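You operate a simulated robot arm through the tools that you are given. There is no shell and no other tool.

You are at the controls of a simulated two-armed robot. One attempt, no reset.

TASK
Take the clear cup and leave it on the red lid plate. Fetch the purple cup and stand it on top of the long mould with handles. Take the middle large beaker and put it on the right end of the drum board. Put two of the black rubber discs from the right end of the loading bench on the middle of the loading bench. Take the small steel tray and put it on the middle of the loading bench. Turn the time dial to 5 sec. Press the hold button three times. Take the straight mould that says "29" from the right half of the grey work bench and leave it on the brown folder. Fetch the green rubber pad and set it on the bare side of the yellow-marked table. Put the tall cup labelled "blue" from the left half of the grey work bench on the shelf under the grey work bench and the tall cup labelled "grey" on the gauge bed. Open the left table drawer. Any order will do. Set down upright: clear cup, purple cup, tall cup.

The check looks at the end state, three seconds after you hand in, the way a careful person would. Anything else that was tipped, shoved, dropped, spilled or broken makes it a failure. A push-on lid holds only when it is set on centred and level and pressed home; a screw cap is set on level and turned clockwise until tight.

THE ROBOT
Two 7-joint arms with two-finger parallel grippers on one trunk, on a base that drives. Base frame: it is fixed to the floor where the robot stands at the start and does not move with it; the origin is under the middle of the robot, x ahead of it, y to its left, z up. Units: m, degrees, N and s.
The left shoulder is at the start at [0.05, 0.165, 1.03], the right one opposite. With the tool pointing down near the work surface each hand reaches from about 0.1 to 0.46 m from the robot's upright axis, wherever it stands, measured 20 degrees to its own side. Places, roughly: bare side of the yellow-marked table [-1.3, 10.9, 0.8]; black rubber disc (5x5x2 cm) [-3.8, -3.3, 0.8]; black rubber disc (5x5x3 cm) [-3.9, -3.1, 0.8]; brown folder (23x31x3 cm) [-1, 7.1, 0.9]; clear cup [0.75, 0, 0.75]; gauge bed (21x25 cm) [-1.88, 4.72, 0.84]; green rubber pad (5x5x2 cm) [-1.4, 7.1, 0.9]; hold button [-0.5, 6.8, 0.9]; left table drawer [0.3, 11.9, 0.6]; long mould with handles (56x9x3 cm) [-2, 2.3, 0.8]; middle large beaker [-2.25, -3, 0.75]; middle of the loading bench [-2.3, -3, 0.8]; purple cup [0.75, 0, 0.75]; red lid plate [-3.25, -2.75, 1]; right end of the drum board (15x40 cm) [-0.18, -3.02, 0.86]; shelf under the grey work bench [-1.2, 7, 0.2]; small steel tray (7x16x4 cm) [-5.8, -3.1, 0.3]; straight mould [-0.5, 7, 0.75]; tall cup [-1.75, 7.25, 1]; time dial [-1.1, 6.7, 0.9]. Payload 3.91 kg a hand.
The tool frame of a hand sits at the grasp point between the pads (the TCP): z along the fingers, y along the line on which they close. The tips reach 0.03 m beyond it. Largest opening 0.11 m; finger width 0.02, thickness 0.01; the body of the gripper, 0.048 by 0.112 m, starts 0.055 m behind the TCP.
Orientation is that of the tool frame in the base frame, as a unit quaternion [w, x, y, z]. With the fingers straight down and closing along the base's y, the tool's x points along the base's -x, its y along +y and its z along -z.

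THE INTERFACE
- The arms move only by the tool drive_tool. It takes "left_increments", "right_increments" or both (then of equal length, played together; a hand with none holds still); each is a list of rows, each a list of 7 numbers: the shift along the base's x, y, z in units of 40 mm (1.0 is 40 mm), then the turn, a rotation vector about the base's x, y, z in units of 8 degrees (1.0 is 8 degrees), then the finger opening in m, from 0 to 0.11. In form: [[tx, ty, tz, rx, ry, rz, claw], ...]. A call has 1 to 20 rows; each row shifts and turns the commanded pose from where the row before left it. A call with a number of a shift or a turn outside -1 to 1 is refused whole. A row lasts 0.2 s, in which the tool goes at most 0.05 m and 8.6 degrees; a call with a longer step from one row to the next is refused whole, and so is a gripper value outside its range. Where a pose cannot be reached the arm comes as near as it can. A force on the tool above 40 N (or 10 N above the force at the start of the call, whichever is more), or a blocked arm, ends the call early, and 0.2 s more pass. Each finger travels about 0.045 m/s and halts on what it meets, pressing with about 31 N; the grip force reading is that of the motor and also rises with nothing between the fingers. The clock runs only during rows and for 0.2 s after the last one: add rows that do not move to give the fingers time. It gives the time, the measured TCP pose, the force on the tool (base axes), the opening and the grip force at its end, in the units of the frame above (readings bear some noise), with the torque about the TCP (base axes, N m) and any sound that the robot's microphone picked up.
- Cameras (640 x 400 px; columns grow to the right, rows downward): "scene" is now at [0.1177, -0.0108, 1.2164]; the picture's right is [-0.13, -0.99, 0.00], its down [-0.42, 0.06, -0.90] and it looks along [0.90, -0.12, -0.43] (base axes); focal length 268 px, centre (320, 200). "left" rides on the left gripper at [0.072, -0.017, -0.103] in its tool frame; the picture's right is [0.23, 0.97, 0.00], its down [-0.76, 0.18, -0.62] and it looks along [-0.61, 0.14, 0.78] (tool axes); focal length 222 px, centre (320, 200). "right" rides on the right gripper at [0.072, 0.017, -0.103] in its tool frame; the picture's right is [-0.23, 0.97, 0.00], its down [-0.76, -0.18, -0.62] and it looks along [-0.61, -0.14, 0.78] (tool axes); focal length 222 px, centre (320, 200). There is no depth. A picture from a camera that has moved, and an enlarged one, comes with that camera's place and axes in the base frame and with its lens.
- capture(camera): a new picture of that camera. No time passes.
- move_column(by): slides the trunk up (or, below 0, down) by that many m; the arms and the scene camera ride with it, the base frame stays. It gives what a move gives, with no picture.
- drive_base(legs): drives the robot by 1 to 6 legs, each [ahead, left, turn to the left] in m, m and degrees, along the robot's own axes; the way and the turn of a leg run together, so that a leg with both is an arc; at most 1.5 m and 180 degrees a leg. The arms and the cameras ride along, it lands a little off, and it stops where it bumps. It gives what a move gives.
- turn_head(pan, tilt): turns the head with the scene camera to pan (to the left, within 80 degrees either way) and tilt (down, from -29 to 69), counted from straight ahead of the robot. It gives what a move gives.
- enlarge(camera, box): a new picture of the part [left, top, right, bottom] of that camera's present view, enlarged. No time passes.
- finish_job(): hands the job in; it is judged then, once.

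Nothing tells you exact positions but the pictures and the camera data. Unless the task says otherwise, let go and move clear before handing in.

The tools are called after ">>>" as name(argument=value, ...) on one line, values as JSON. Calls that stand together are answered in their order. drive_tool: Moves the arms, as the interface text tells. Its arguments: {"type":"object","properties":{"left_increments":{"type":"array","items":{"type":"array","items":{"type":"number"}}},"right_increments":{"type":"array","items":{"type":"array","items":{"type":"number"}}}},"required":[]} The other tools are called the same way: move_column (by) slides the trunk up or down; drive_base (legs) drives the base; turn_head (pan, tilt) turns the head that bears the scene camera; capture (camera) takes a picture; enlarge (camera, box) takes an enlarged picture of a part of a camera's view; finish_job () hands the job in.

At the start:

```text
time_s: 0.0
left_tool_pos: [0.5181, 0.2167, 1.032]
left_tcp_rot: [0.001, 0.0, 1.0, -0.001]
left_ft_force: [0.0, 0.1, -0.2]
left_moment: [0.02, 0.02, 0.05]
left_opening: 0.1097
left_gripper_force: 0.0
right_tool_pos: [0.4421, -0.2397, 1.033]
right_tcp_rot: [-0.001, 0.0, 1.0, 0.001]
right_ft_force: [-0.3, -0.1, 0.4]
right_moment: [0.02, -0.01, -0.02]
right_opening: 0.1101
right_gripper_force: 0.0
trunk travel left (down, up): [-0.25, 0.253]
robot x, y, heading: [-0.0032, 0.0023, 0.1]
head pan, tilt: [-7.7, 25.2]
```

scene: 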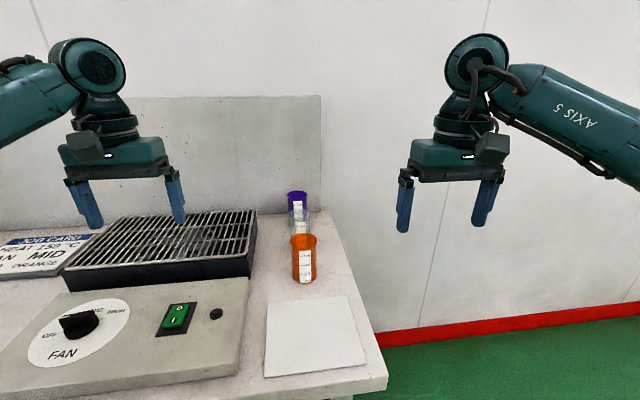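
right: 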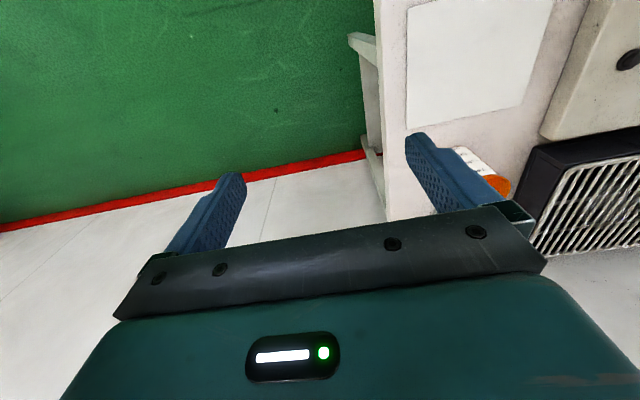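
left: 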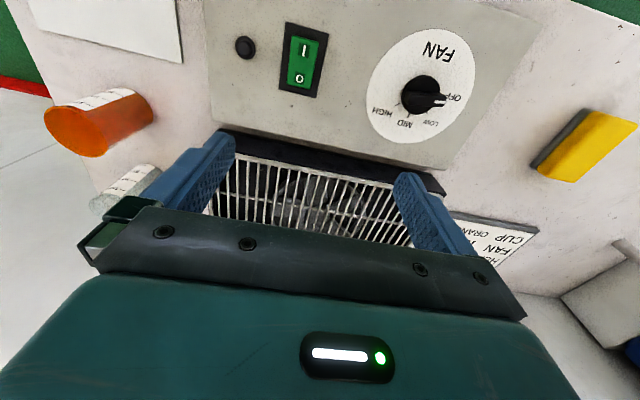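

I see a bench with a fan heater panel in front of me, with three cups (orange, clear, purple) standing in a row to the right of the grill. First I'll look more closely at the cups and around me.

>>> enlarge(camera="scene", box=[240, 160, 400, 300])

>>> capture(camera="left")

```text
2.86 times, centred on (320, 230) of scene
camera zoom: at [0.1177, -0.0108, 1.2164], right [-0.13, -0.99, 0.0], down [-0.42, 0.06, -0.9], along [0.9, -0.12, -0.43], focal length 767 px, centre (320, 114)
```

zoom: 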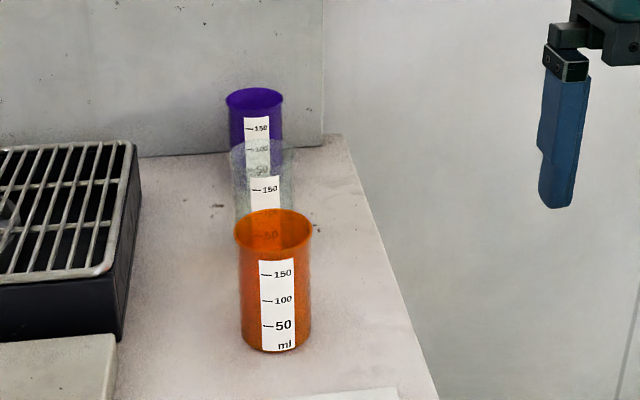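

```text
taken
camera left: at [0.4441, 0.201, 1.1336], right [-0.23, 0.97, 0.0], down [0.76, 0.18, 0.62], along [0.61, 0.14, -0.78], focal length 222 px, centre (320, 200)
```

left: 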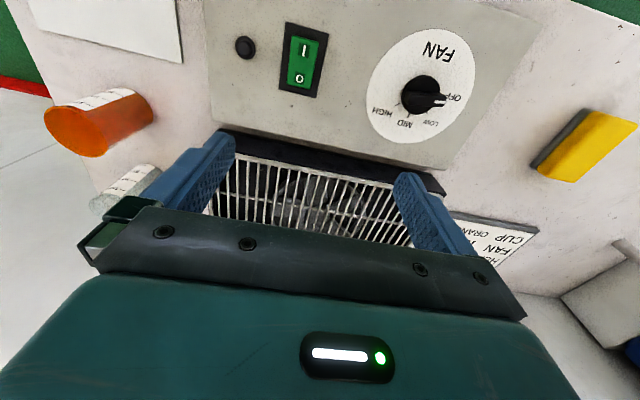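

The cups stand around x 0.60/0.73/0.85, y about -0.04 on a bench at z about 0.785. I'll look down at my own base and the bench's edge, and to the right, to plan the approach.

>>> turn_head(pan=-35, tilt=50)

>>> capture(camera="scene")

>>> turn_head(pan=0, tilt=69)

>>> capture(camera="scene")

```text
time_s: 0.9
left_tool_pos: [0.5168, 0.2167, 1.0317]
left_tcp_rot: [0.001, 0.0, 1.0, 0.001]
left_ft_force: [0.4, 0.0, 0.0]
left_moment: [0.0, -0.01, 0.02]
left_opening: 0.1098
left_gripper_force: 0.1
right_tool_pos: [0.442, -0.2392, 1.0343]
right_tcp_rot: [0.0, 0.0, 1.0, 0.0]
right_ft_force: [-0.8, 0.2, 0.4]
right_moment: [0.03, 0.0, 0.0]
right_opening: 0.1101
right_gripper_force: 0.1
trunk travel left (down, up): [-0.25, 0.253]
robot x, y, heading: [0.0005, 0.002, -0.1]
head pan, tilt: [-35.0, 50.0]
```

```text
taken
camera scene: at [0.0896, -0.0426, 1.1793], right [-0.57, -0.82, 0.0], down [-0.63, 0.44, -0.64], along [0.53, -0.37, -0.77], focal length 268 px, centre (320, 200)
```

scene: 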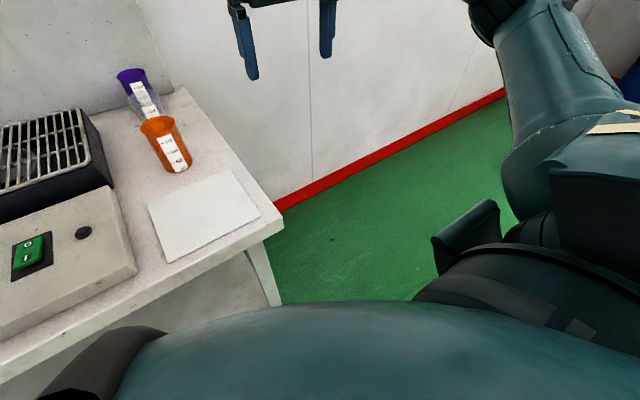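

```text
time_s: 1.9
left_tool_pos: [0.5175, 0.2165, 1.0325]
left_tcp_rot: [-0.001, 0.001, 1.0, 0.0]
left_ft_force: [0.2, 0.9, 0.4]
left_moment: [-0.01, 0.01, -0.02]
left_opening: 0.11
left_gripper_force: 0.0
right_tool_pos: [0.4424, -0.2391, 1.0331]
right_tcp_rot: [0.0, -0.001, 1.0, 0.0]
right_ft_force: [0.6, 0.1, 0.2]
right_moment: [0.0, -0.02, -0.02]
right_opening: 0.1102
right_gripper_force: 0.1
trunk travel left (down, up): [-0.25, 0.253]
robot x, y, heading: [0.0038, -0.0038, 0.1]
head pan, tilt: [0.0, 68.8]
```

```text
taken
camera scene: at [0.0824, 0.0014, 1.1573], right [0.0, -1.0, 0.0], down [-0.93, 0.0, -0.36], along [0.36, 0.0, -0.93], focal length 268 px, centre (320, 200)
```

scene: 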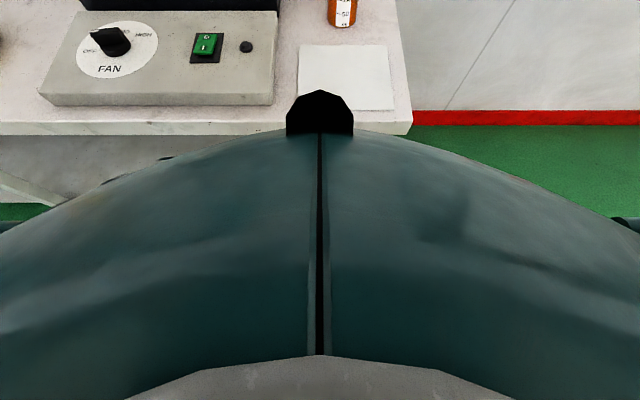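

The bench's front edge is at x≈0.37, its right edge at y≈-0.15, and a wall runs at x≈0.95. I'll survey left and right before driving.

>>> turn_head(pan=80, tilt=15)

>>> capture(camera="scene")

>>> turn_head(pan=-80, tilt=15)

>>> capture(camera="scene")

```text
time_s: 3.5
left_tool_pos: [0.5178, 0.2175, 1.031]
left_tcp_rot: [0.0, 0.0, 1.0, 0.0]
left_ft_force: [-0.1, 0.2, -0.1]
left_moment: [0.02, -0.03, -0.01]
left_opening: 0.1098
left_gripper_force: 0.0
right_tool_pos: [0.4422, -0.2386, 1.0333]
right_tcp_rot: [0.0, 0.0, 1.0, 0.0]
right_ft_force: [-0.3, -0.9, 0.0]
right_moment: [0.02, -0.02, -0.01]
right_opening: 0.1099
right_gripper_force: 0.1
trunk travel left (down, up): [-0.25, 0.253]
robot x, y, heading: [0.0003, -0.0009, -0.0]
head pan, tilt: [80.0, 15.0]
```

```text
taken
camera scene: at [0.0428, 0.0935, 1.2329], right [0.98, -0.17, 0.0], down [-0.05, -0.26, -0.97], along [0.17, 0.95, -0.26], focal length 268 px, centre (320, 200)
```

scene: 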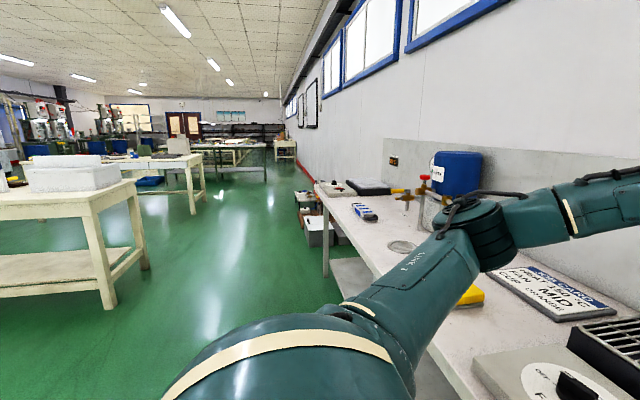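

```text
time_s: 5.9
left_tool_pos: [0.5162, 0.2156, 1.0316]
left_tcp_rot: [0.001, 0.001, 1.0, -0.001]
left_ft_force: [-0.4, -0.8, -1.2]
left_moment: [0.01, -0.01, 0.02]
left_opening: 0.1101
left_gripper_force: 0.1
right_tool_pos: [0.4415, -0.2388, 1.0336]
right_tcp_rot: [0.001, 0.0, 1.0, 0.001]
right_ft_force: [0.2, -0.9, -0.5]
right_moment: [0.04, 0.01, -0.03]
right_opening: 0.1099
right_gripper_force: 0.0
trunk travel left (down, up): [-0.25, 0.253]
robot x, y, heading: [0.0032, 0.0002, 0.1]
head pan, tilt: [-80.0, 15.0]
```

```text
taken
camera scene: at [0.0428, -0.0905, 1.233], right [-0.98, -0.17, 0.0], down [-0.05, 0.25, -0.97], along [0.17, -0.95, -0.26], focal length 268 px, centre (320, 200)
```

scene: 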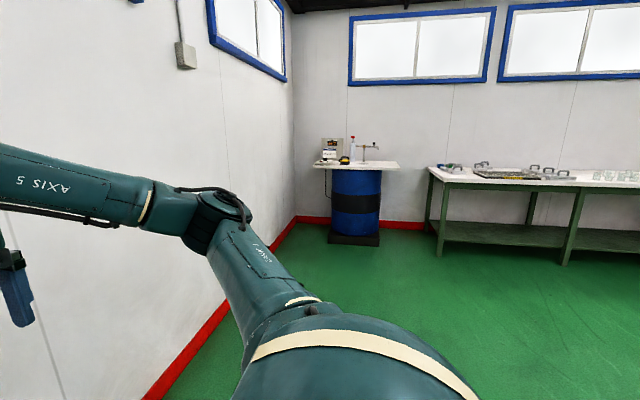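

The room is large: the loading bench and drum are to my right rear, other tables far to the left. I'll back off from the bench and move right, then use a hand camera to see my own base footprint.

>>> drive_base(legs=[[-0.2, 0, 0], [0, -0.55, 0]])

>>> drive_tool(left_increments=[[0, 0, 0, 0, 0, -1, 0.1], [0, 0, 0, 0, 0, -1, 0.1], [0, 0, 0, 0, 0, -1, 0.1], [0, 0, 0, 0, 0, -1, 0.1], [0, 0, 0, 0, 0, -1, 0.1], [0, 0, 0, 0, 0, -1, 0.1], [0, 0, 0, 0, 0, -1, 0.1], [0, 0, 0, 0, 0, -1, 0.1], [0, 0, 0, 0, 0, -1, 0.1], [0, 0, 0, 0, 0, -1, 0.1], [0, 0, 0, 0, 0, -1, 0.1], [0, 0, 0, 0, 0, -1, 0.1], [0, 0, 0, 0, 0, -1, 0.1], [0, 0, 0, 0, 0, -1, 0.1], [0, 0, 0, 0, 0, -1, 0.1], [0, 0, 0, 0, 0, -1, 0.1], [0, 0, 0, 0, 0, -1, 0.1]])

>>> capture(camera="left")

```text
time_s: 12.4
left_tool_pos: [0.3171, -0.3353, 1.0316]
left_tcp_rot: [0.001, 0.0, 1.0, 0.0]
left_ft_force: [0.5, 0.5, -0.1]
left_moment: [0.02, 0.0, 0.01]
left_opening: 0.11
left_gripper_force: 0.0
right_tool_pos: [0.2423, -0.7904, 1.0322]
right_tcp_rot: [0.0, 0.001, 1.0, 0.0]
right_ft_force: [-0.1, -0.3, 0.6]
right_moment: [-0.01, 0.03, 0.02]
right_opening: 0.1097
right_gripper_force: 0.1
trunk travel left (down, up): [-0.25, 0.253]
robot x, y, heading: [-0.1994, -0.5529, -0.3]
head pan, tilt: [-80.0, 15.0]
```

```text
time_s: 16.1
left_tool_pos: [0.3161, -0.335, 1.031]
left_tcp_rot: [0.0, 0.928, 0.373, 0.0]
left_ft_force: [1.1, -0.1, 0.0]
left_moment: [0.01, -0.01, 0.02]
left_opening: 0.0998
left_gripper_force: 0.1
right_tool_pos: [0.2421, -0.7904, 1.0327]
right_tcp_rot: [0.0, 0.0, 1.0, 0.0]
right_ft_force: [0.1, -0.3, -0.9]
right_moment: [-0.01, 0.02, 0.0]
right_opening: 0.1099
right_gripper_force: 0.2
trunk travel left (down, up): [-0.25, 0.253]
robot x, y, heading: [-0.1975, -0.551, -0.0]
head pan, tilt: [-80.0, 15.0]
```

```text
taken
camera left: at [0.3569, -0.2715, 1.1335], right [0.84, -0.55, 0.0], down [-0.43, -0.66, 0.62], along [-0.34, -0.52, -0.78], focal length 222 px, centre (320, 200)
```

left: 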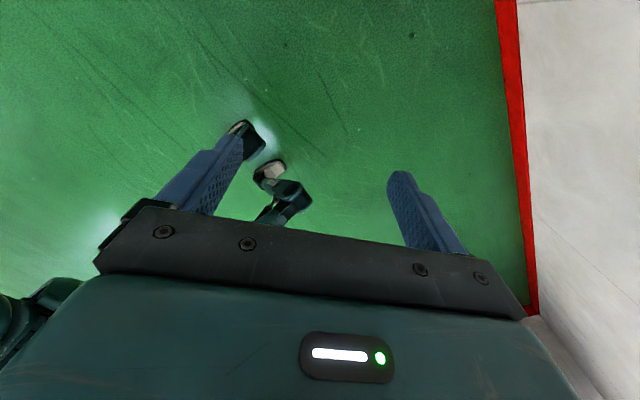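

>>> enlarge(camera="left", box=[80, 80, 400, 280])

```text
2.00 times, centred on (240, 180) of left
camera zoom: at [0.3569, -0.2715, 1.1335], right [0.84, -0.55, 0.0], down [-0.43, -0.66, 0.62], along [-0.34, -0.52, -0.78], focal length 444 px, centre (480, 240)
```

zoom: 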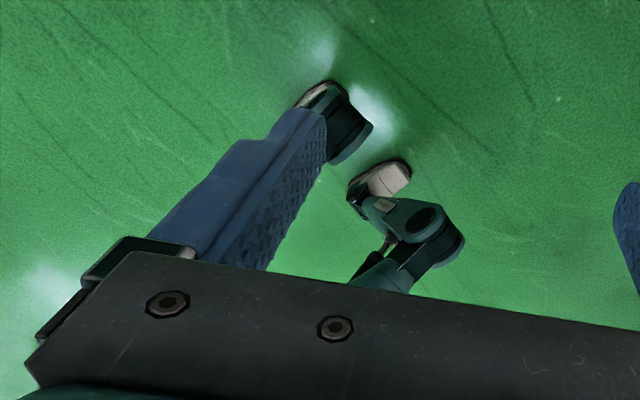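

The robot stands on a compact pair of legs (feet about ±0.12 m), so it can get close to the bench's side. I'll turn to face the bench's right side (heading 90°) and move in so that the right hand can take the clear cup.

>>> drive_base(legs=[[0, 0, 90], [0, -0.6, 0], [0.12, 0, 0]])

>>> turn_head(pan=-25, tilt=40)

>>> capture(camera="scene")

>>> capture(camera="right")

```text
time_s: 26.5
left_tool_pos: [0.1854, 0.0851, 1.0322]
left_tcp_rot: [0.001, 0.39, 0.921, 0.0]
left_ft_force: [-0.4, 0.4, -0.4]
left_moment: [-0.01, 0.02, -0.02]
left_opening: 0.0996
left_gripper_force: 0.0
right_tool_pos: [0.6409, 0.0119, 1.0335]
right_tcp_rot: [0.0, 0.709, -0.705, 0.001]
right_ft_force: [0.3, 0.9, 0.1]
right_moment: [-0.07, 0.0, -0.04]
right_opening: 0.1098
right_gripper_force: 0.0
trunk travel left (down, up): [-0.25, 0.253]
robot x, y, heading: [0.3991, -0.4368, 90.2]
head pan, tilt: [-80.0, 15.0]
```

```text
time_s: 27.7
left_tool_pos: [0.185, 0.0845, 1.0309]
left_tcp_rot: [0.0, 0.389, 0.921, 0.0]
left_ft_force: [-0.6, 0.2, -0.1]
left_moment: [-0.03, 0.0, -0.02]
left_opening: 0.0999
left_gripper_force: 0.1
right_tool_pos: [0.6406, 0.011, 1.0328]
right_tcp_rot: [0.0, 0.709, -0.706, -0.001]
right_ft_force: [0.7, 0.2, 0.2]
right_moment: [-0.01, -0.02, -0.03]
right_opening: 0.1098
right_gripper_force: 0.1
trunk travel left (down, up): [-0.25, 0.253]
robot x, y, heading: [0.4061, -0.4319, 90.0]
head pan, tilt: [-25.0, 40.0]
```

```text
taken
camera scene: at [0.436, -0.3241, 1.1934], right [0.91, -0.42, 0.0], down [-0.27, -0.58, -0.77], along [0.32, 0.69, -0.64], focal length 268 px, centre (320, 200)
```

scene: 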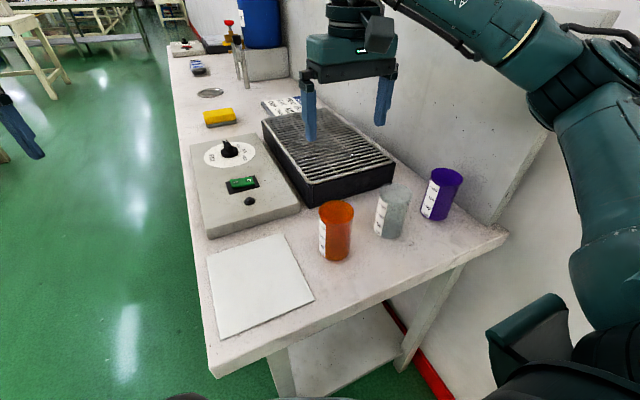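

```text
taken
camera right: at [0.6241, -0.061, 1.1363], right [-0.97, 0.22, 0.0], down [0.18, 0.76, 0.62], along [0.14, 0.61, -0.78], focal length 222 px, centre (320, 200)
```

right: 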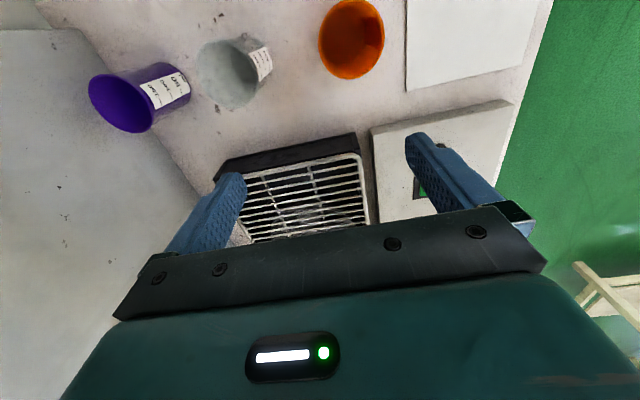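

Both views show the three cups clearly. I'll enlarge them to measure the clear cup's place.

>>> enlarge(camera="scene", box=[300, 150, 480, 270])

>>> enlarge(camera="right", box=[80, 0, 400, 200])

```text
3.33 times, centred on (390, 210) of scene
camera zoom: at [0.436, -0.3241, 1.1934], right [0.91, -0.42, 0.0], down [-0.27, -0.58, -0.77], along [0.32, 0.69, -0.64], focal length 895 px, centre (87, 167)
```

zoom: 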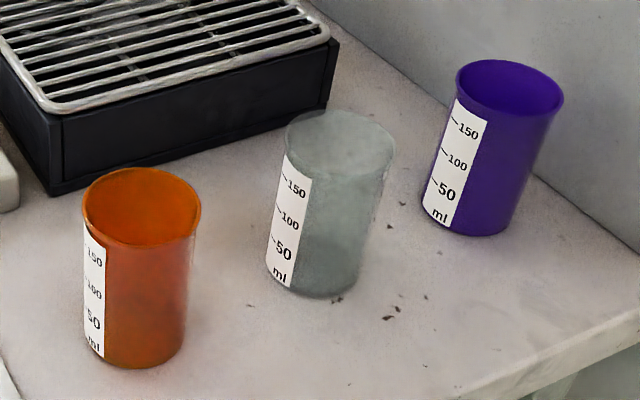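

```text
2.00 times, centred on (240, 100) of right
camera zoom: at [0.6241, -0.061, 1.1363], right [-0.97, 0.22, 0.0], down [0.18, 0.76, 0.62], along [0.14, 0.61, -0.78], focal length 444 px, centre (480, 400)
```

zoom: 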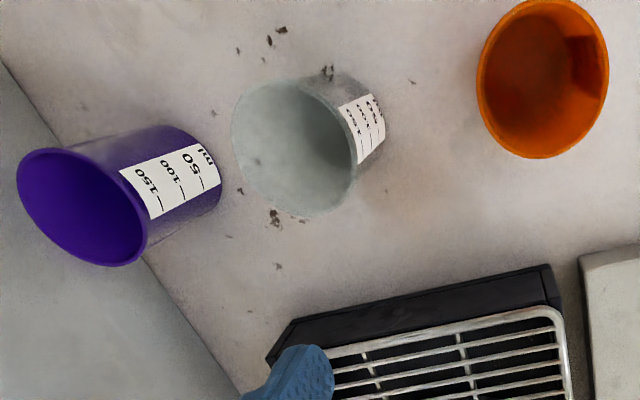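

The clear cup's rim is at about (0.716, -0.044, 0.898). I'll move the right hand above it, and bring the left hand back to its original yaw meanwhile.

>>> drive_tool(left_increments=[[0, 0, 0, 0, 0, 1, 0.1], [0, 0, 0, 0, 0, 1, 0.1], [0, 0, 0, 0, 0, 1, 0.1], [0, 0, 0, 0, 0, 1, 0.1], [0, 0, 0, 0, 0, 1, 0.1], [0, 0, 0, 0, 0, 1, 0.1], [0, 0, 0, 0, 0, 1, 0.1], [0, 0, 0, 0, 0, 1, 0.1], [0, 0, 0, 0, 0, 1, 0.1], [0, 0, 0, 0, 0, 1, 0.1], [0, 0, 0, 0, 0, 1, 0.1], [0, 0, 0, 0, 0, 1, 0.1], [0, 0, 0, 0, 0, 1, 0.1], [0, 0, 0, 0, 0, 1, 0.1], [0, 0, 0, 0, 0, 1, 0.1], [0, 0, 0, 0, 0, 1, 0.1], [0, 0, 0, 0, 0, 1, 0.1]], right_increments=[[0.94, -0.69, 0, 0, 0, 0, 0.09], [0.94, -0.69, 0, 0, 0, 0, 0.09], [0, 0, -1, 0, 0, 0, 0.09], [0, 0, -1, 0, 0, 0, 0.09], [0, 0, 0, 0, 0, 0, 0.09], [0, 0, 0, 0, 0, 0, 0.09], [0, 0, 0, 0, 0, 0, 0.09], [0, 0, 0, 0, 0, 0, 0.09], [0, 0, 0, 0, 0, 0, 0.09], [0, 0, 0, 0, 0, 0, 0.09], [0, 0, 0, 0, 0, 0, 0.09], [0, 0, 0, 0, 0, 0, 0.09], [0, 0, 0, 0, 0, 0, 0.09], [0, 0, 0, 0, 0, 0, 0.09], [0, 0, 0, 0, 0, 0, 0.09], [0, 0, 0, 0, 0, 0, 0.09], [0, 0, 0, 0, 0, 0, 0.09]])

>>> capture(camera="right")

>>> capture(camera="scene")

```text
time_s: 31.3
left_tool_pos: [0.1836, 0.0847, 1.0303]
left_tcp_rot: [0.0, 0.709, -0.705, 0.001]
left_ft_force: [1.1, -0.7, 0.4]
left_moment: [-0.01, 0.0, -0.01]
left_opening: 0.1
left_gripper_force: 0.0
right_tool_pos: [0.7138, -0.0474, 0.9535]
right_tcp_rot: [0.0, 0.708, -0.706, 0.0]
right_ft_force: [-0.6, -0.4, 0.6]
right_moment: [0.02, 0.03, -0.01]
right_opening: 0.0899
right_gripper_force: 0.1
trunk travel left (down, up): [-0.25, 0.253]
robot x, y, heading: [0.402, -0.4301, 90.2]
head pan, tilt: [-25.0, 40.0]
```

```text
taken
camera right: at [0.6973, -0.1183, 1.0563], right [-0.97, 0.22, 0.0], down [0.17, 0.76, 0.62], along [0.14, 0.61, -0.78], focal length 222 px, centre (320, 200)
```

right: 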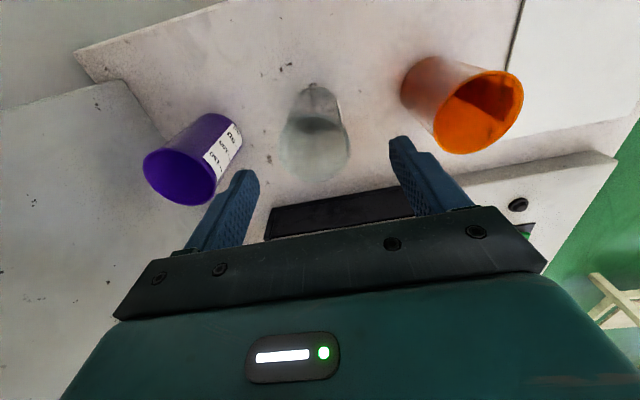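

```text
taken
camera scene: at [0.4341, -0.3243, 1.1934], right [0.91, -0.42, 0.0], down [-0.27, -0.58, -0.77], along [0.32, 0.7, -0.64], focal length 268 px, centre (320, 200)
```

scene: 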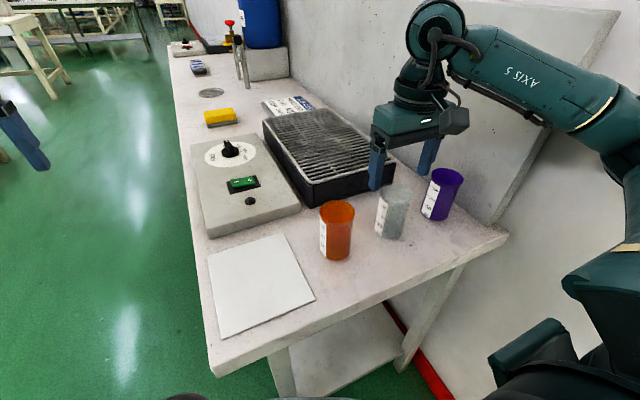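

The rim sits at (0.718, -0.044), well within the fingers. I'll descend and close on the cup.

>>> drive_tool(right_increments=[[0.08, 0.08, -1, 0, 0, 0, 0.09], [0, 0, -0.9, 0, 0, 0, 0.09], [0, 0, -0.3, 0, 0, 0, 0.09], [0, 0, 0, 0, 0, 0, 0.05], [0, 0, 0, 0, 0, 0, 0.03], [0, 0, 0, 0, 0, 0, 0.03], [0, 0, 0, 0, 0, 0, 0.03], [0, 0, 0, 0, 0, 0, 0.03], [0, 0, 0, 0, 0, 0, 0.03]])

>>> capture(camera="right")

>>> enlarge(camera="scene", box=[300, 100, 500, 270])

```text
time_s: 33.3
left_tool_pos: [0.1784, 0.0841, 1.0296]
left_tcp_rot: [-0.003, 0.708, -0.707, 0.003]
left_ft_force: [0.0, -0.4, -0.5]
left_moment: [0.02, 0.02, 0.0]
left_opening: 0.0999
left_gripper_force: 0.0
right_tool_pos: [0.7138, -0.0415, 0.8674]
right_tcp_rot: [-0.003, 0.708, -0.706, 0.003]
right_ft_force: [0.6, 0.0, 1.0]
right_moment: [0.04, 0.0, -0.02]
right_opening: 0.058
right_gripper_force: 30.8
trunk travel left (down, up): [-0.25, 0.253]
robot x, y, heading: [0.4001, -0.433, 89.7]
head pan, tilt: [-25.0, 40.0]
```

```text
taken
camera right: at [0.6963, -0.1132, 0.97], right [-0.97, 0.22, -0.01], down [0.17, 0.76, 0.62], along [0.15, 0.61, -0.78], focal length 222 px, centre (320, 200)
```

right: 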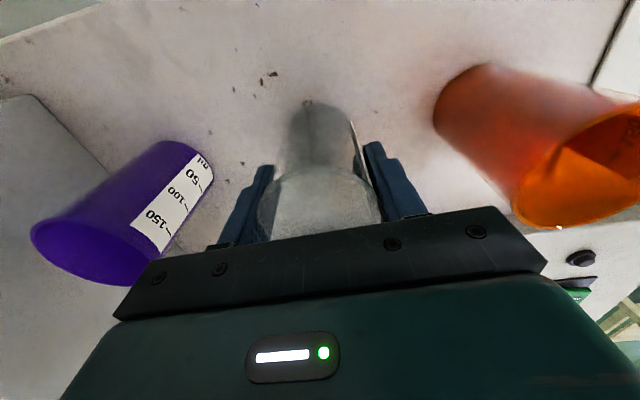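

```text
2.35 times, centred on (400, 185) of scene
camera zoom: at [0.4286, -0.3242, 1.1936], right [0.91, -0.42, 0.01], down [-0.26, -0.58, -0.77], along [0.33, 0.7, -0.64], focal length 632 px, centre (132, 235)
```

zoom: 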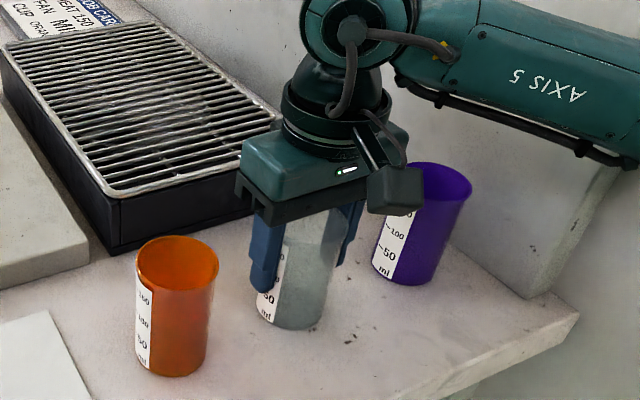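

The clear cup is gripped (opening 0.058). I'll lift it, then back away and turn toward the south side of the room with it.

>>> drive_tool(right_increments=[[0, 0, 1, 0, 0, 0, 0.03], [0, 0, 1, 0, 0, 0, 0.03], [0, 0, 1, 0, 0, 0, 0.03], [0, 0, 1, 0, 0, 0, 0.03], [0, 0, 1, 0, 0, 0, 0.03], [0, 0, 0, 0, 0, 0, 0.03]])

>>> drive_base(legs=[[-0.4, 0.3, 0], [0, 0, 180], [0.4, -0.95, 0], [0.4, -0.95, 0]])

>>> turn_head(pan=0, tilt=20)

>>> capture(camera="scene")

>>> capture(camera="right")

```text
time_s: 34.7
left_tool_pos: [0.1858, 0.0836, 1.0313]
left_tcp_rot: [0.001, 0.708, -0.706, 0.0]
left_ft_force: [-0.3, 0.1, 0.0]
left_moment: [-0.05, 0.0, 0.0]
left_opening: 0.0997
left_gripper_force: 0.0
right_tool_pos: [0.719, -0.0418, 1.0653]
right_tcp_rot: [0.0, 0.709, -0.706, -0.001]
right_ft_force: [-0.5, -0.3, -0.6]
right_moment: [0.0, 0.05, 0.01]
right_opening: 0.0578
right_gripper_force: 30.9
trunk travel left (down, up): [-0.25, 0.253]
robot x, y, heading: [0.4025, -0.4319, 89.9]
head pan, tilt: [-25.0, 40.0]
```

```text
time_s: 61.8
left_tool_pos: [-1.5439, -2.1871, 1.0312]
left_tcp_rot: [0.0, 0.701, 0.713, -0.001]
left_ft_force: [0.8, 0.3, 0.4]
left_moment: [0.01, 0.03, -0.01]
left_opening: 0.0999
left_gripper_force: 0.0
right_tool_pos: [-2.0811, -2.0688, 1.0639]
right_tcp_rot: [-0.001, 0.702, 0.712, 0.0]
right_ft_force: [-0.5, -0.7, -1.4]
right_moment: [-0.02, -0.02, -0.01]
right_opening: 0.0579
right_gripper_force: 31.4
trunk travel left (down, up): [-0.25, 0.253]
robot x, y, heading: [-1.7699, -1.6722, -88.8]
head pan, tilt: [-25.0, 40.0]
```

```text
time_s: 62.7
left_tool_pos: [-1.5443, -2.1872, 1.0322]
left_tcp_rot: [-0.001, 0.702, 0.712, 0.001]
left_ft_force: [-0.2, 0.1, 0.4]
left_moment: [0.04, -0.01, 0.02]
left_opening: 0.1
left_gripper_force: 0.0
right_tool_pos: [-2.0808, -2.068, 1.0648]
right_tcp_rot: [0.0, 0.702, 0.712, 0.0]
right_ft_force: [-0.4, 0.2, -1.1]
right_moment: [-0.02, 0.01, 0.03]
right_opening: 0.0579
right_gripper_force: 31.1
trunk travel left (down, up): [-0.25, 0.253]
robot x, y, heading: [-1.7693, -1.6774, -89.1]
head pan, tilt: [0.0, 20.0]
```

```text
taken
camera scene: at [-1.7703, -1.7944, 1.2247], right [-1.0, -0.01, 0.0], down [0.0, 0.34, -0.94], along [0.01, -0.94, -0.34], focal length 268 px, centre (320, 200)
```

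scene: 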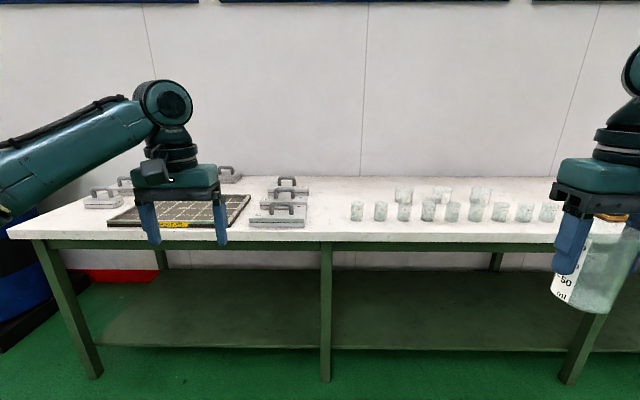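

```text
taken
camera right: at [-2.0652, -1.9948, 1.168], right [0.98, -0.21, 0.0], down [-0.17, -0.76, 0.62], along [-0.13, -0.61, -0.78], focal length 222 px, centre (320, 200)
```

right: 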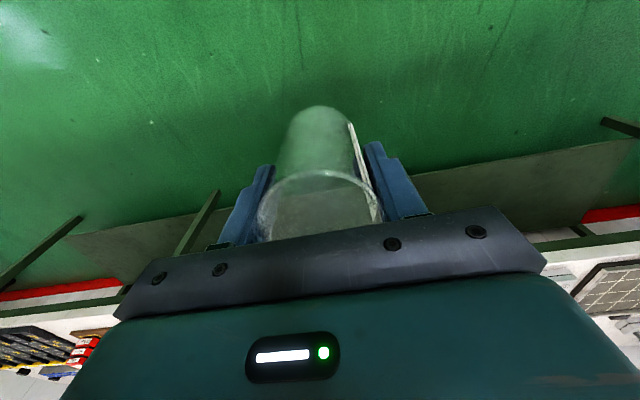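

I see the loading bench with weights and a mat on the left, a row of beakers, and my clear cup in the right hand. I'll enlarge and look to the right for the red lid plate and the discs.

>>> enlarge(camera="scene", box=[320, 160, 600, 250])

>>> turn_head(pan=-55, tilt=15)

>>> capture(camera="scene")

```text
2.29 times, centred on (460, 205) of scene
camera zoom: at [-1.7703, -1.7944, 1.2247], right [-1.0, -0.01, 0.0], down [0.0, 0.34, -0.94], along [0.01, -0.94, -0.34], focal length 614 px, centre (0, 189)
```

zoom: 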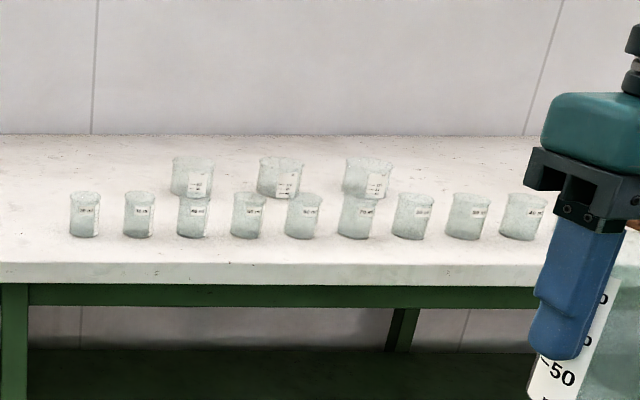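

```text
time_s: 63.9
left_tool_pos: [-1.5445, -2.1871, 1.0309]
left_tcp_rot: [0.001, 0.701, 0.713, -0.001]
left_ft_force: [0.0, -0.1, 0.2]
left_moment: [-0.01, -0.01, 0.0]
left_opening: 0.0998
left_gripper_force: 0.0
right_tool_pos: [-2.0813, -2.0671, 1.0647]
right_tcp_rot: [-0.001, 0.702, 0.712, 0.0]
right_ft_force: [-0.3, 0.2, 0.2]
right_moment: [0.02, 0.02, 0.02]
right_opening: 0.0578
right_gripper_force: 31.3
trunk travel left (down, up): [-0.25, 0.253]
robot x, y, heading: [-1.7728, -1.6733, -88.8]
head pan, tilt: [-55.0, 15.0]
```

```text
taken
camera scene: at [-1.8473, -1.7561, 1.2329], right [-0.59, 0.81, 0.0], down [0.21, 0.15, -0.97], along [-0.78, -0.57, -0.26], focal length 268 px, centre (320, 200)
```

scene: 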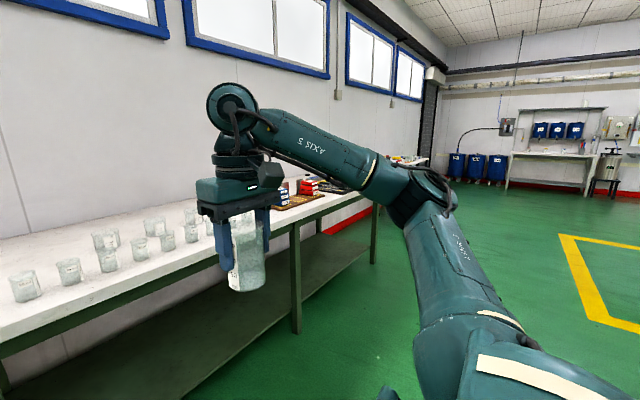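

The bench continues to the right; red objects sit near its right end. I'll drive along to x≈-3.3 and look.

>>> drive_base(legs=[[0, -1.45, -1]])

>>> turn_head(pan=0, tilt=20)

>>> capture(camera="scene")

```text
time_s: 76.8
left_tool_pos: [-3.0054, -2.2001, 1.031]
left_tcp_rot: [0.001, 0.708, 0.706, 0.0]
left_ft_force: [0.4, -0.6, -0.4]
left_moment: [-0.02, -0.01, -0.02]
left_opening: 0.1
left_gripper_force: 0.1
right_tool_pos: [-3.5398, -2.0724, 1.0648]
right_tcp_rot: [0.0, 0.708, 0.707, 0.0]
right_ft_force: [-0.5, 0.0, -0.8]
right_moment: [0.01, 0.01, -0.02]
right_opening: 0.0579
right_gripper_force: 30.7
trunk travel left (down, up): [-0.25, 0.253]
robot x, y, heading: [-3.2192, -1.6844, -90.2]
head pan, tilt: [-55.0, 15.0]
```

```text
time_s: 78.1
left_tool_pos: [-3.0051, -2.2008, 1.0306]
left_tcp_rot: [0.0, 0.708, 0.706, -0.001]
left_ft_force: [1.1, -0.3, -0.1]
left_moment: [0.0, -0.01, -0.05]
left_opening: 0.0998
left_gripper_force: 0.0
right_tool_pos: [-3.5396, -2.0719, 1.0645]
right_tcp_rot: [0.0, 0.708, 0.706, 0.0]
right_ft_force: [1.0, 0.7, -0.3]
right_moment: [0.02, 0.02, 0.0]
right_opening: 0.058
right_gripper_force: 30.7
trunk travel left (down, up): [-0.25, 0.253]
robot x, y, heading: [-3.2203, -1.6807, -90.3]
head pan, tilt: [0.0, 20.0]
```

```text
taken
camera scene: at [-3.2246, -1.8039, 1.2248], right [-1.0, 0.0, 0.0], down [0.0, 0.34, -0.94], along [0.0, -0.94, -0.34], focal length 268 px, centre (320, 200)
```

scene: 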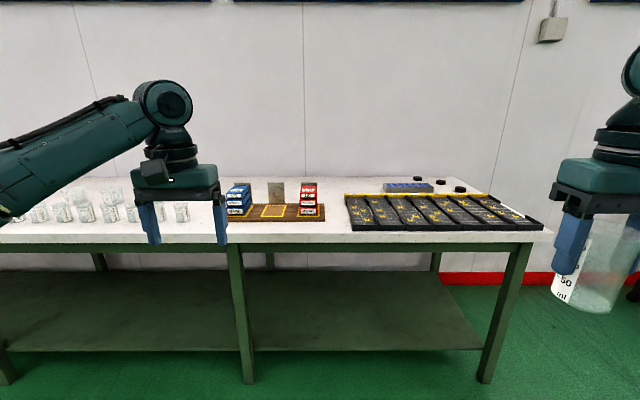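

>>> enlarge(camera="scene", box=[210, 160, 370, 240])

>>> enlarge(camera="scene", box=[340, 165, 560, 250])

```text
4.00 times, centred on (290, 200) of scene
camera zoom: at [-3.2246, -1.8039, 1.2248], right [-1.0, 0.0, 0.0], down [0.0, 0.34, -0.94], along [0.0, -0.94, -0.34], focal length 1074 px, centre (440, 200)
```

zoom: 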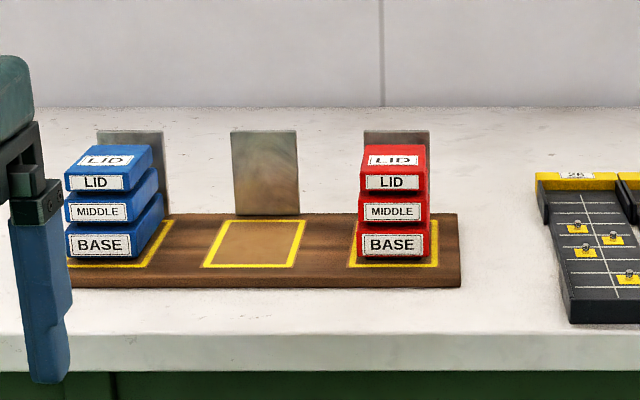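

```text
2.91 times, centred on (450, 208) of scene
camera zoom: at [-3.2246, -1.8039, 1.2248], right [-1.0, 0.0, 0.0], down [0.0, 0.34, -0.94], along [0.0, -0.94, -0.34], focal length 781 px, centre (-58, 178)
```

zoom: 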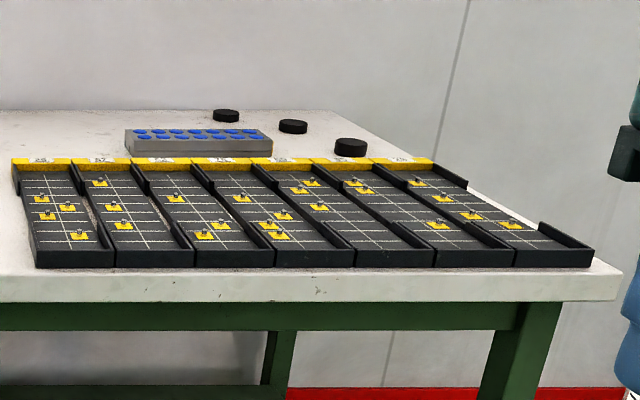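

The red stack (BASE/MIDDLE/LID) carries the red lid plate on top, at about x=-3.17, y≈-2.8, z≈0.9; the discs are at the back right. I'll drive up to the bench so the right hand can reach the lid plate.

>>> drive_base(legs=[[0.3, 0.2, 0], [0.32, 0, 0]])

>>> turn_head(pan=-10, tilt=35)

>>> capture(camera="scene")

>>> capture(camera="right")

>>> capture(camera="left")

```text
time_s: 82.1
left_tool_pos: [-2.809, -2.8194, 1.0317]
left_tcp_rot: [0.0, 0.707, 0.707, 0.001]
left_ft_force: [0.5, -0.3, -0.5]
left_moment: [0.0, -0.01, -0.01]
left_opening: 0.1
left_gripper_force: 0.0
right_tool_pos: [-3.3444, -2.6927, 1.0644]
right_tcp_rot: [0.001, 0.707, 0.707, 0.0]
right_ft_force: [0.5, 0.7, -2.0]
right_moment: [0.02, -0.03, 0.0]
right_opening: 0.0578
right_gripper_force: 31.1
trunk travel left (down, up): [-0.25, 0.253]
robot x, y, heading: [-3.0239, -2.3018, -90.1]
head pan, tilt: [0.0, 20.0]
```

```text
time_s: 82.9
left_tool_pos: [-2.8106, -2.8197, 1.0317]
left_tcp_rot: [0.0, 0.707, 0.707, 0.0]
left_ft_force: [0.7, 0.2, -1.4]
left_moment: [0.01, -0.07, -0.01]
left_opening: 0.1001
left_gripper_force: 0.0
right_tool_pos: [-3.3444, -2.6927, 1.0652]
right_tcp_rot: [0.0, 0.707, 0.707, 0.0]
right_ft_force: [0.3, 0.4, -0.2]
right_moment: [-0.01, 0.02, -0.01]
right_opening: 0.058
right_gripper_force: 30.8
trunk travel left (down, up): [-0.25, 0.253]
robot x, y, heading: [-3.0233, -2.3019, -90.0]
head pan, tilt: [-10.0, 35.0]
```

```text
taken
camera scene: at [-3.0447, -2.4173, 1.201], right [-0.98, 0.17, 0.0], down [0.1, 0.56, -0.82], along [-0.14, -0.81, -0.57], focal length 268 px, centre (320, 200)
```

scene: 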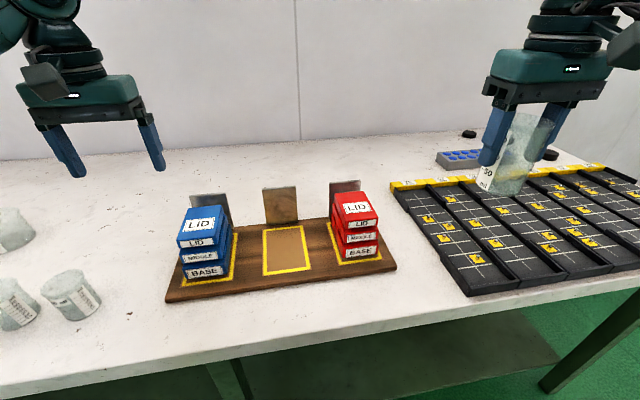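

```text
taken
camera right: at [-3.3274, -2.6195, 1.168], right [0.97, -0.23, 0.0], down [-0.18, -0.76, 0.62], along [-0.14, -0.61, -0.78], focal length 222 px, centre (320, 200)
```

right: 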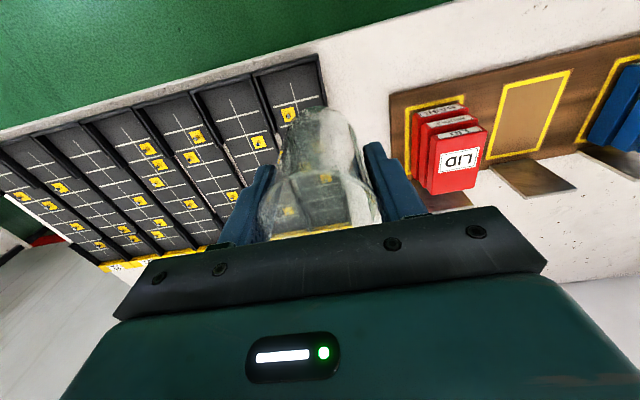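

```text
taken
camera left: at [-2.8272, -2.7463, 1.1335], right [0.97, 0.23, 0.0], down [0.18, -0.76, 0.62], along [0.14, -0.61, -0.78], focal length 222 px, centre (320, 200)
```

left: 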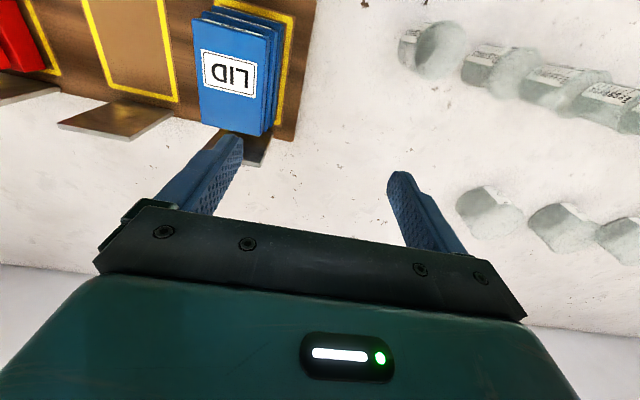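

>>> enlarge(camera="scene", box=[310, 170, 410, 280])

>>> enlarge(camera="right", box=[380, 80, 520, 220])

```text
3.64 times, centred on (360, 225) of scene
camera zoom: at [-3.0447, -2.4173, 1.201], right [-0.98, 0.17, 0.0], down [0.1, 0.56, -0.82], along [-0.14, -0.81, -0.57], focal length 976 px, centre (174, 109)
```

zoom: 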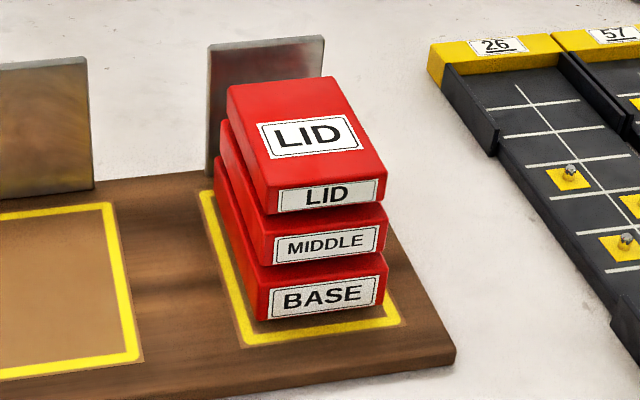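

```text
2.86 times, centred on (450, 150) of right
camera zoom: at [-3.3274, -2.6195, 1.168], right [0.97, -0.23, 0.0], down [-0.18, -0.76, 0.62], along [-0.14, -0.61, -0.78], focal length 635 px, centre (-51, 343)
```

zoom: 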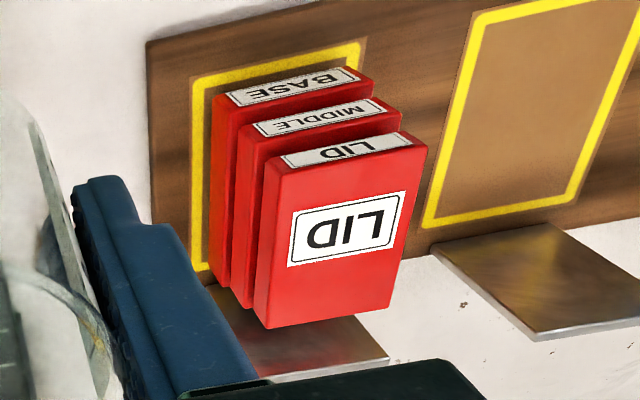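

The lid's top is centred near (-3.181, -2.807, 0.903), about 6×9 cm. I'll measure where the cup's bottom is relative to the gripper before placing.

>>> enlarge(camera="scene", box=[460, 80, 600, 210])

```text
3.08 times, centred on (530, 145) of scene
camera zoom: at [-3.0447, -2.4173, 1.201], right [-0.98, 0.17, 0.0], down [0.1, 0.56, -0.82], along [-0.14, -0.81, -0.57], focal length 826 px, centre (-326, 369)
```

zoom: 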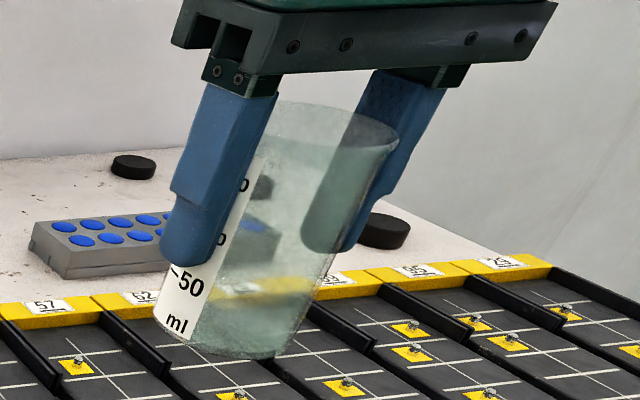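

The cup's bottom is about 0.065 below the TCP. I'll move the base 0.07 m closer and then carry the cup above the lid plate.

>>> drive_base(legs=[[0.07, 0, 0]])

>>> drive_tool(right_increments=[[0.8, -0.2, 0, 0, 0, 0, 0.03], [0.8, -0.2, 0, 0, 0, 0, 0.03], [0.8, -0.2, 0, 0, 0, 0, 0.03], [0.8, -0.2, 0, 0, 0, 0, 0.03], [0.8, -0.2, 0, 0, 0, 0, 0.03], [0, 0, -0.5, 0, 0, 0, 0.03], [0, 0, -0.5, 0, 0, 0, 0.03], [0, 0, 0, 0, 0, 0, 0.03]])

>>> capture(camera="right")

>>> capture(camera="scene")

```text
time_s: 83.9
left_tool_pos: [-2.8098, -2.8903, 1.0308]
left_tcp_rot: [0.0, 0.707, 0.707, 0.001]
left_ft_force: [0.2, 1.1, 0.7]
left_moment: [-0.02, 0.03, 0.0]
left_opening: 0.1001
left_gripper_force: 0.2
right_tool_pos: [-3.3437, -2.7647, 1.0649]
right_tcp_rot: [0.0, 0.706, 0.708, 0.0]
right_ft_force: [-1.0, -0.2, -0.6]
right_moment: [-0.01, 0.01, -0.02]
right_opening: 0.0578
right_gripper_force: 31.1
trunk travel left (down, up): [-0.25, 0.253]
robot x, y, heading: [-3.0239, -2.3733, -89.9]
head pan, tilt: [-10.0, 35.0]
```

```text
time_s: 85.7
left_tool_pos: [-2.8098, -2.8896, 1.0305]
left_tcp_rot: [0.0, 0.707, 0.707, 0.0]
left_ft_force: [0.1, 1.3, -0.6]
left_moment: [0.03, -0.03, 0.01]
left_opening: 0.0998
left_gripper_force: 0.0
right_tool_pos: [-3.1843, -2.8027, 1.0248]
right_tcp_rot: [0.0, 0.708, 0.706, 0.0]
right_ft_force: [0.2, 0.1, -1.8]
right_moment: [-0.03, 0.05, 0.02]
right_opening: 0.058
right_gripper_force: 30.9
trunk travel left (down, up): [-0.25, 0.253]
robot x, y, heading: [-3.0276, -2.3702, -89.7]
head pan, tilt: [-10.0, 35.0]
```

```text
taken
camera right: at [-3.1667, -2.729, 1.1279], right [0.97, -0.23, 0.0], down [-0.18, -0.76, 0.62], along [-0.14, -0.61, -0.78], focal length 222 px, centre (320, 200)
```

right: 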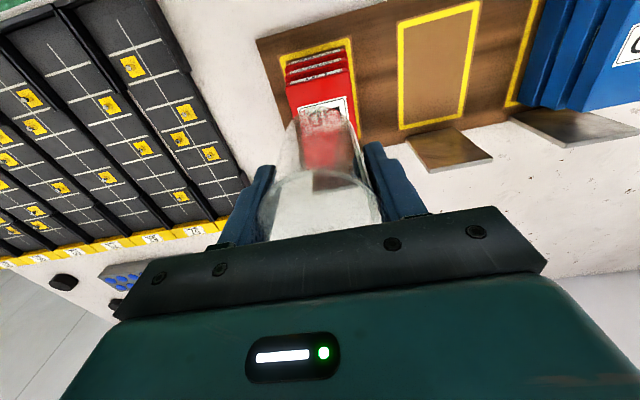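

```text
taken
camera scene: at [-3.0447, -2.4875, 1.201], right [-0.98, 0.17, 0.0], down [0.1, 0.56, -0.82], along [-0.14, -0.81, -0.57], focal length 268 px, centre (320, 200)
```

scene: 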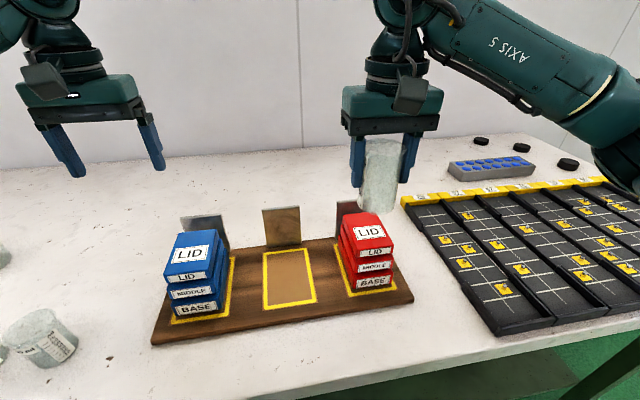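

>>> enlarge(camera="scene", box=[320, 120, 430, 300])

>>> enlarge(camera="right", box=[240, 20, 420, 240])

```text
2.22 times, centred on (375, 210) of scene
camera zoom: at [-3.0447, -2.4875, 1.201], right [-0.98, 0.17, 0.0], down [0.1, 0.56, -0.82], along [-0.14, -0.81, -0.57], focal length 596 px, centre (198, 178)
```

zoom: 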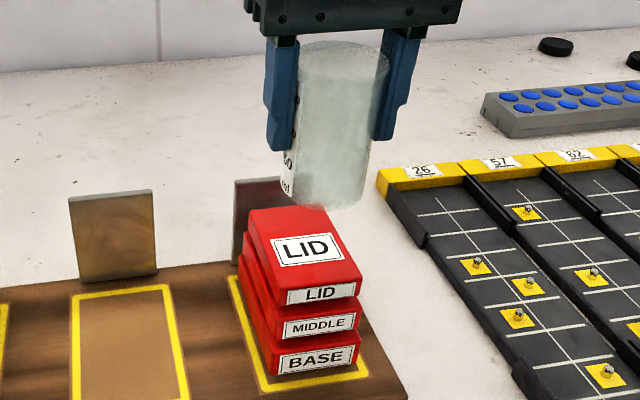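

```text
1.82 times, centred on (330, 130) of right
camera zoom: at [-3.1667, -2.729, 1.1279], right [0.97, -0.23, 0.0], down [-0.18, -0.76, 0.62], along [-0.14, -0.61, -0.78], focal length 404 px, centre (302, 327)
```

zoom: 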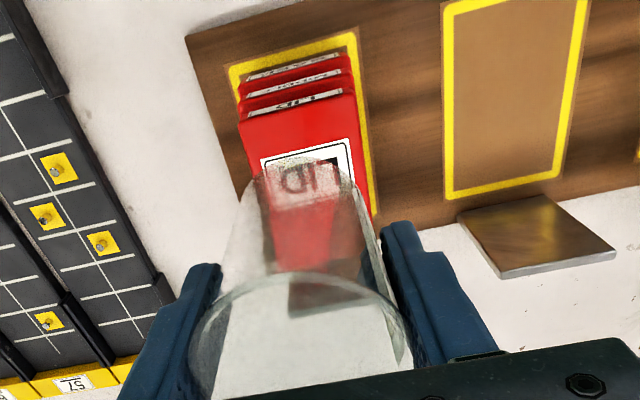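

Position agrees: I'll nudge 3 mm/6 mm and lower toward the lid.

>>> drive_tool(right_increments=[[0.08, -0.15, -0.4, 0, 0, 0, 0.03], [0, 0, -0.5, 0, 0, 0, 0.03], [0, 0, -0.25, 0, 0, 0, 0.03], [0, 0, 0, 0, 0, 0, 0.03]])

>>> enlarge(camera="scene", box=[320, 120, 430, 300])

```text
time_s: 86.7
left_tool_pos: [-2.8099, -2.8898, 1.0327]
left_tcp_rot: [0.001, 0.707, 0.707, 0.0]
left_ft_force: [0.8, -0.2, 0.3]
left_moment: [0.01, 0.0, -0.01]
left_opening: 0.1
left_gripper_force: 0.0
right_tool_pos: [-3.1809, -2.8091, 0.9787]
right_tcp_rot: [-0.001, 0.706, 0.708, 0.0]
right_ft_force: [-0.5, -0.2, -0.4]
right_moment: [-0.02, -0.03, -0.01]
right_opening: 0.058
right_gripper_force: 31.1
trunk travel left (down, up): [-0.25, 0.253]
robot x, y, heading: [-3.0303, -2.3717, -90.2]
head pan, tilt: [-10.0, 35.0]
```

```text
2.22 times, centred on (375, 210) of scene
camera zoom: at [-3.0447, -2.4875, 1.201], right [-0.98, 0.17, 0.0], down [0.1, 0.56, -0.82], along [-0.14, -0.81, -0.57], focal length 596 px, centre (198, 178)
```

zoom: 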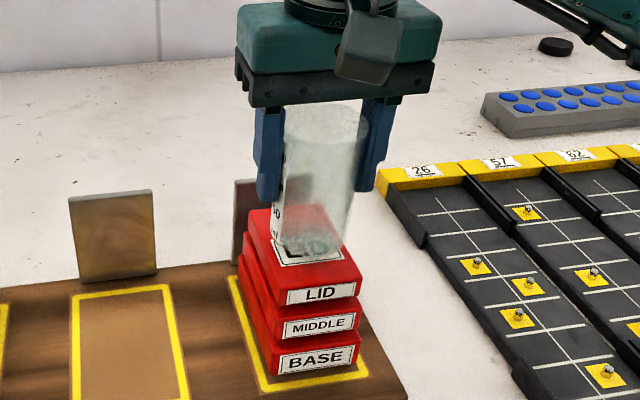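

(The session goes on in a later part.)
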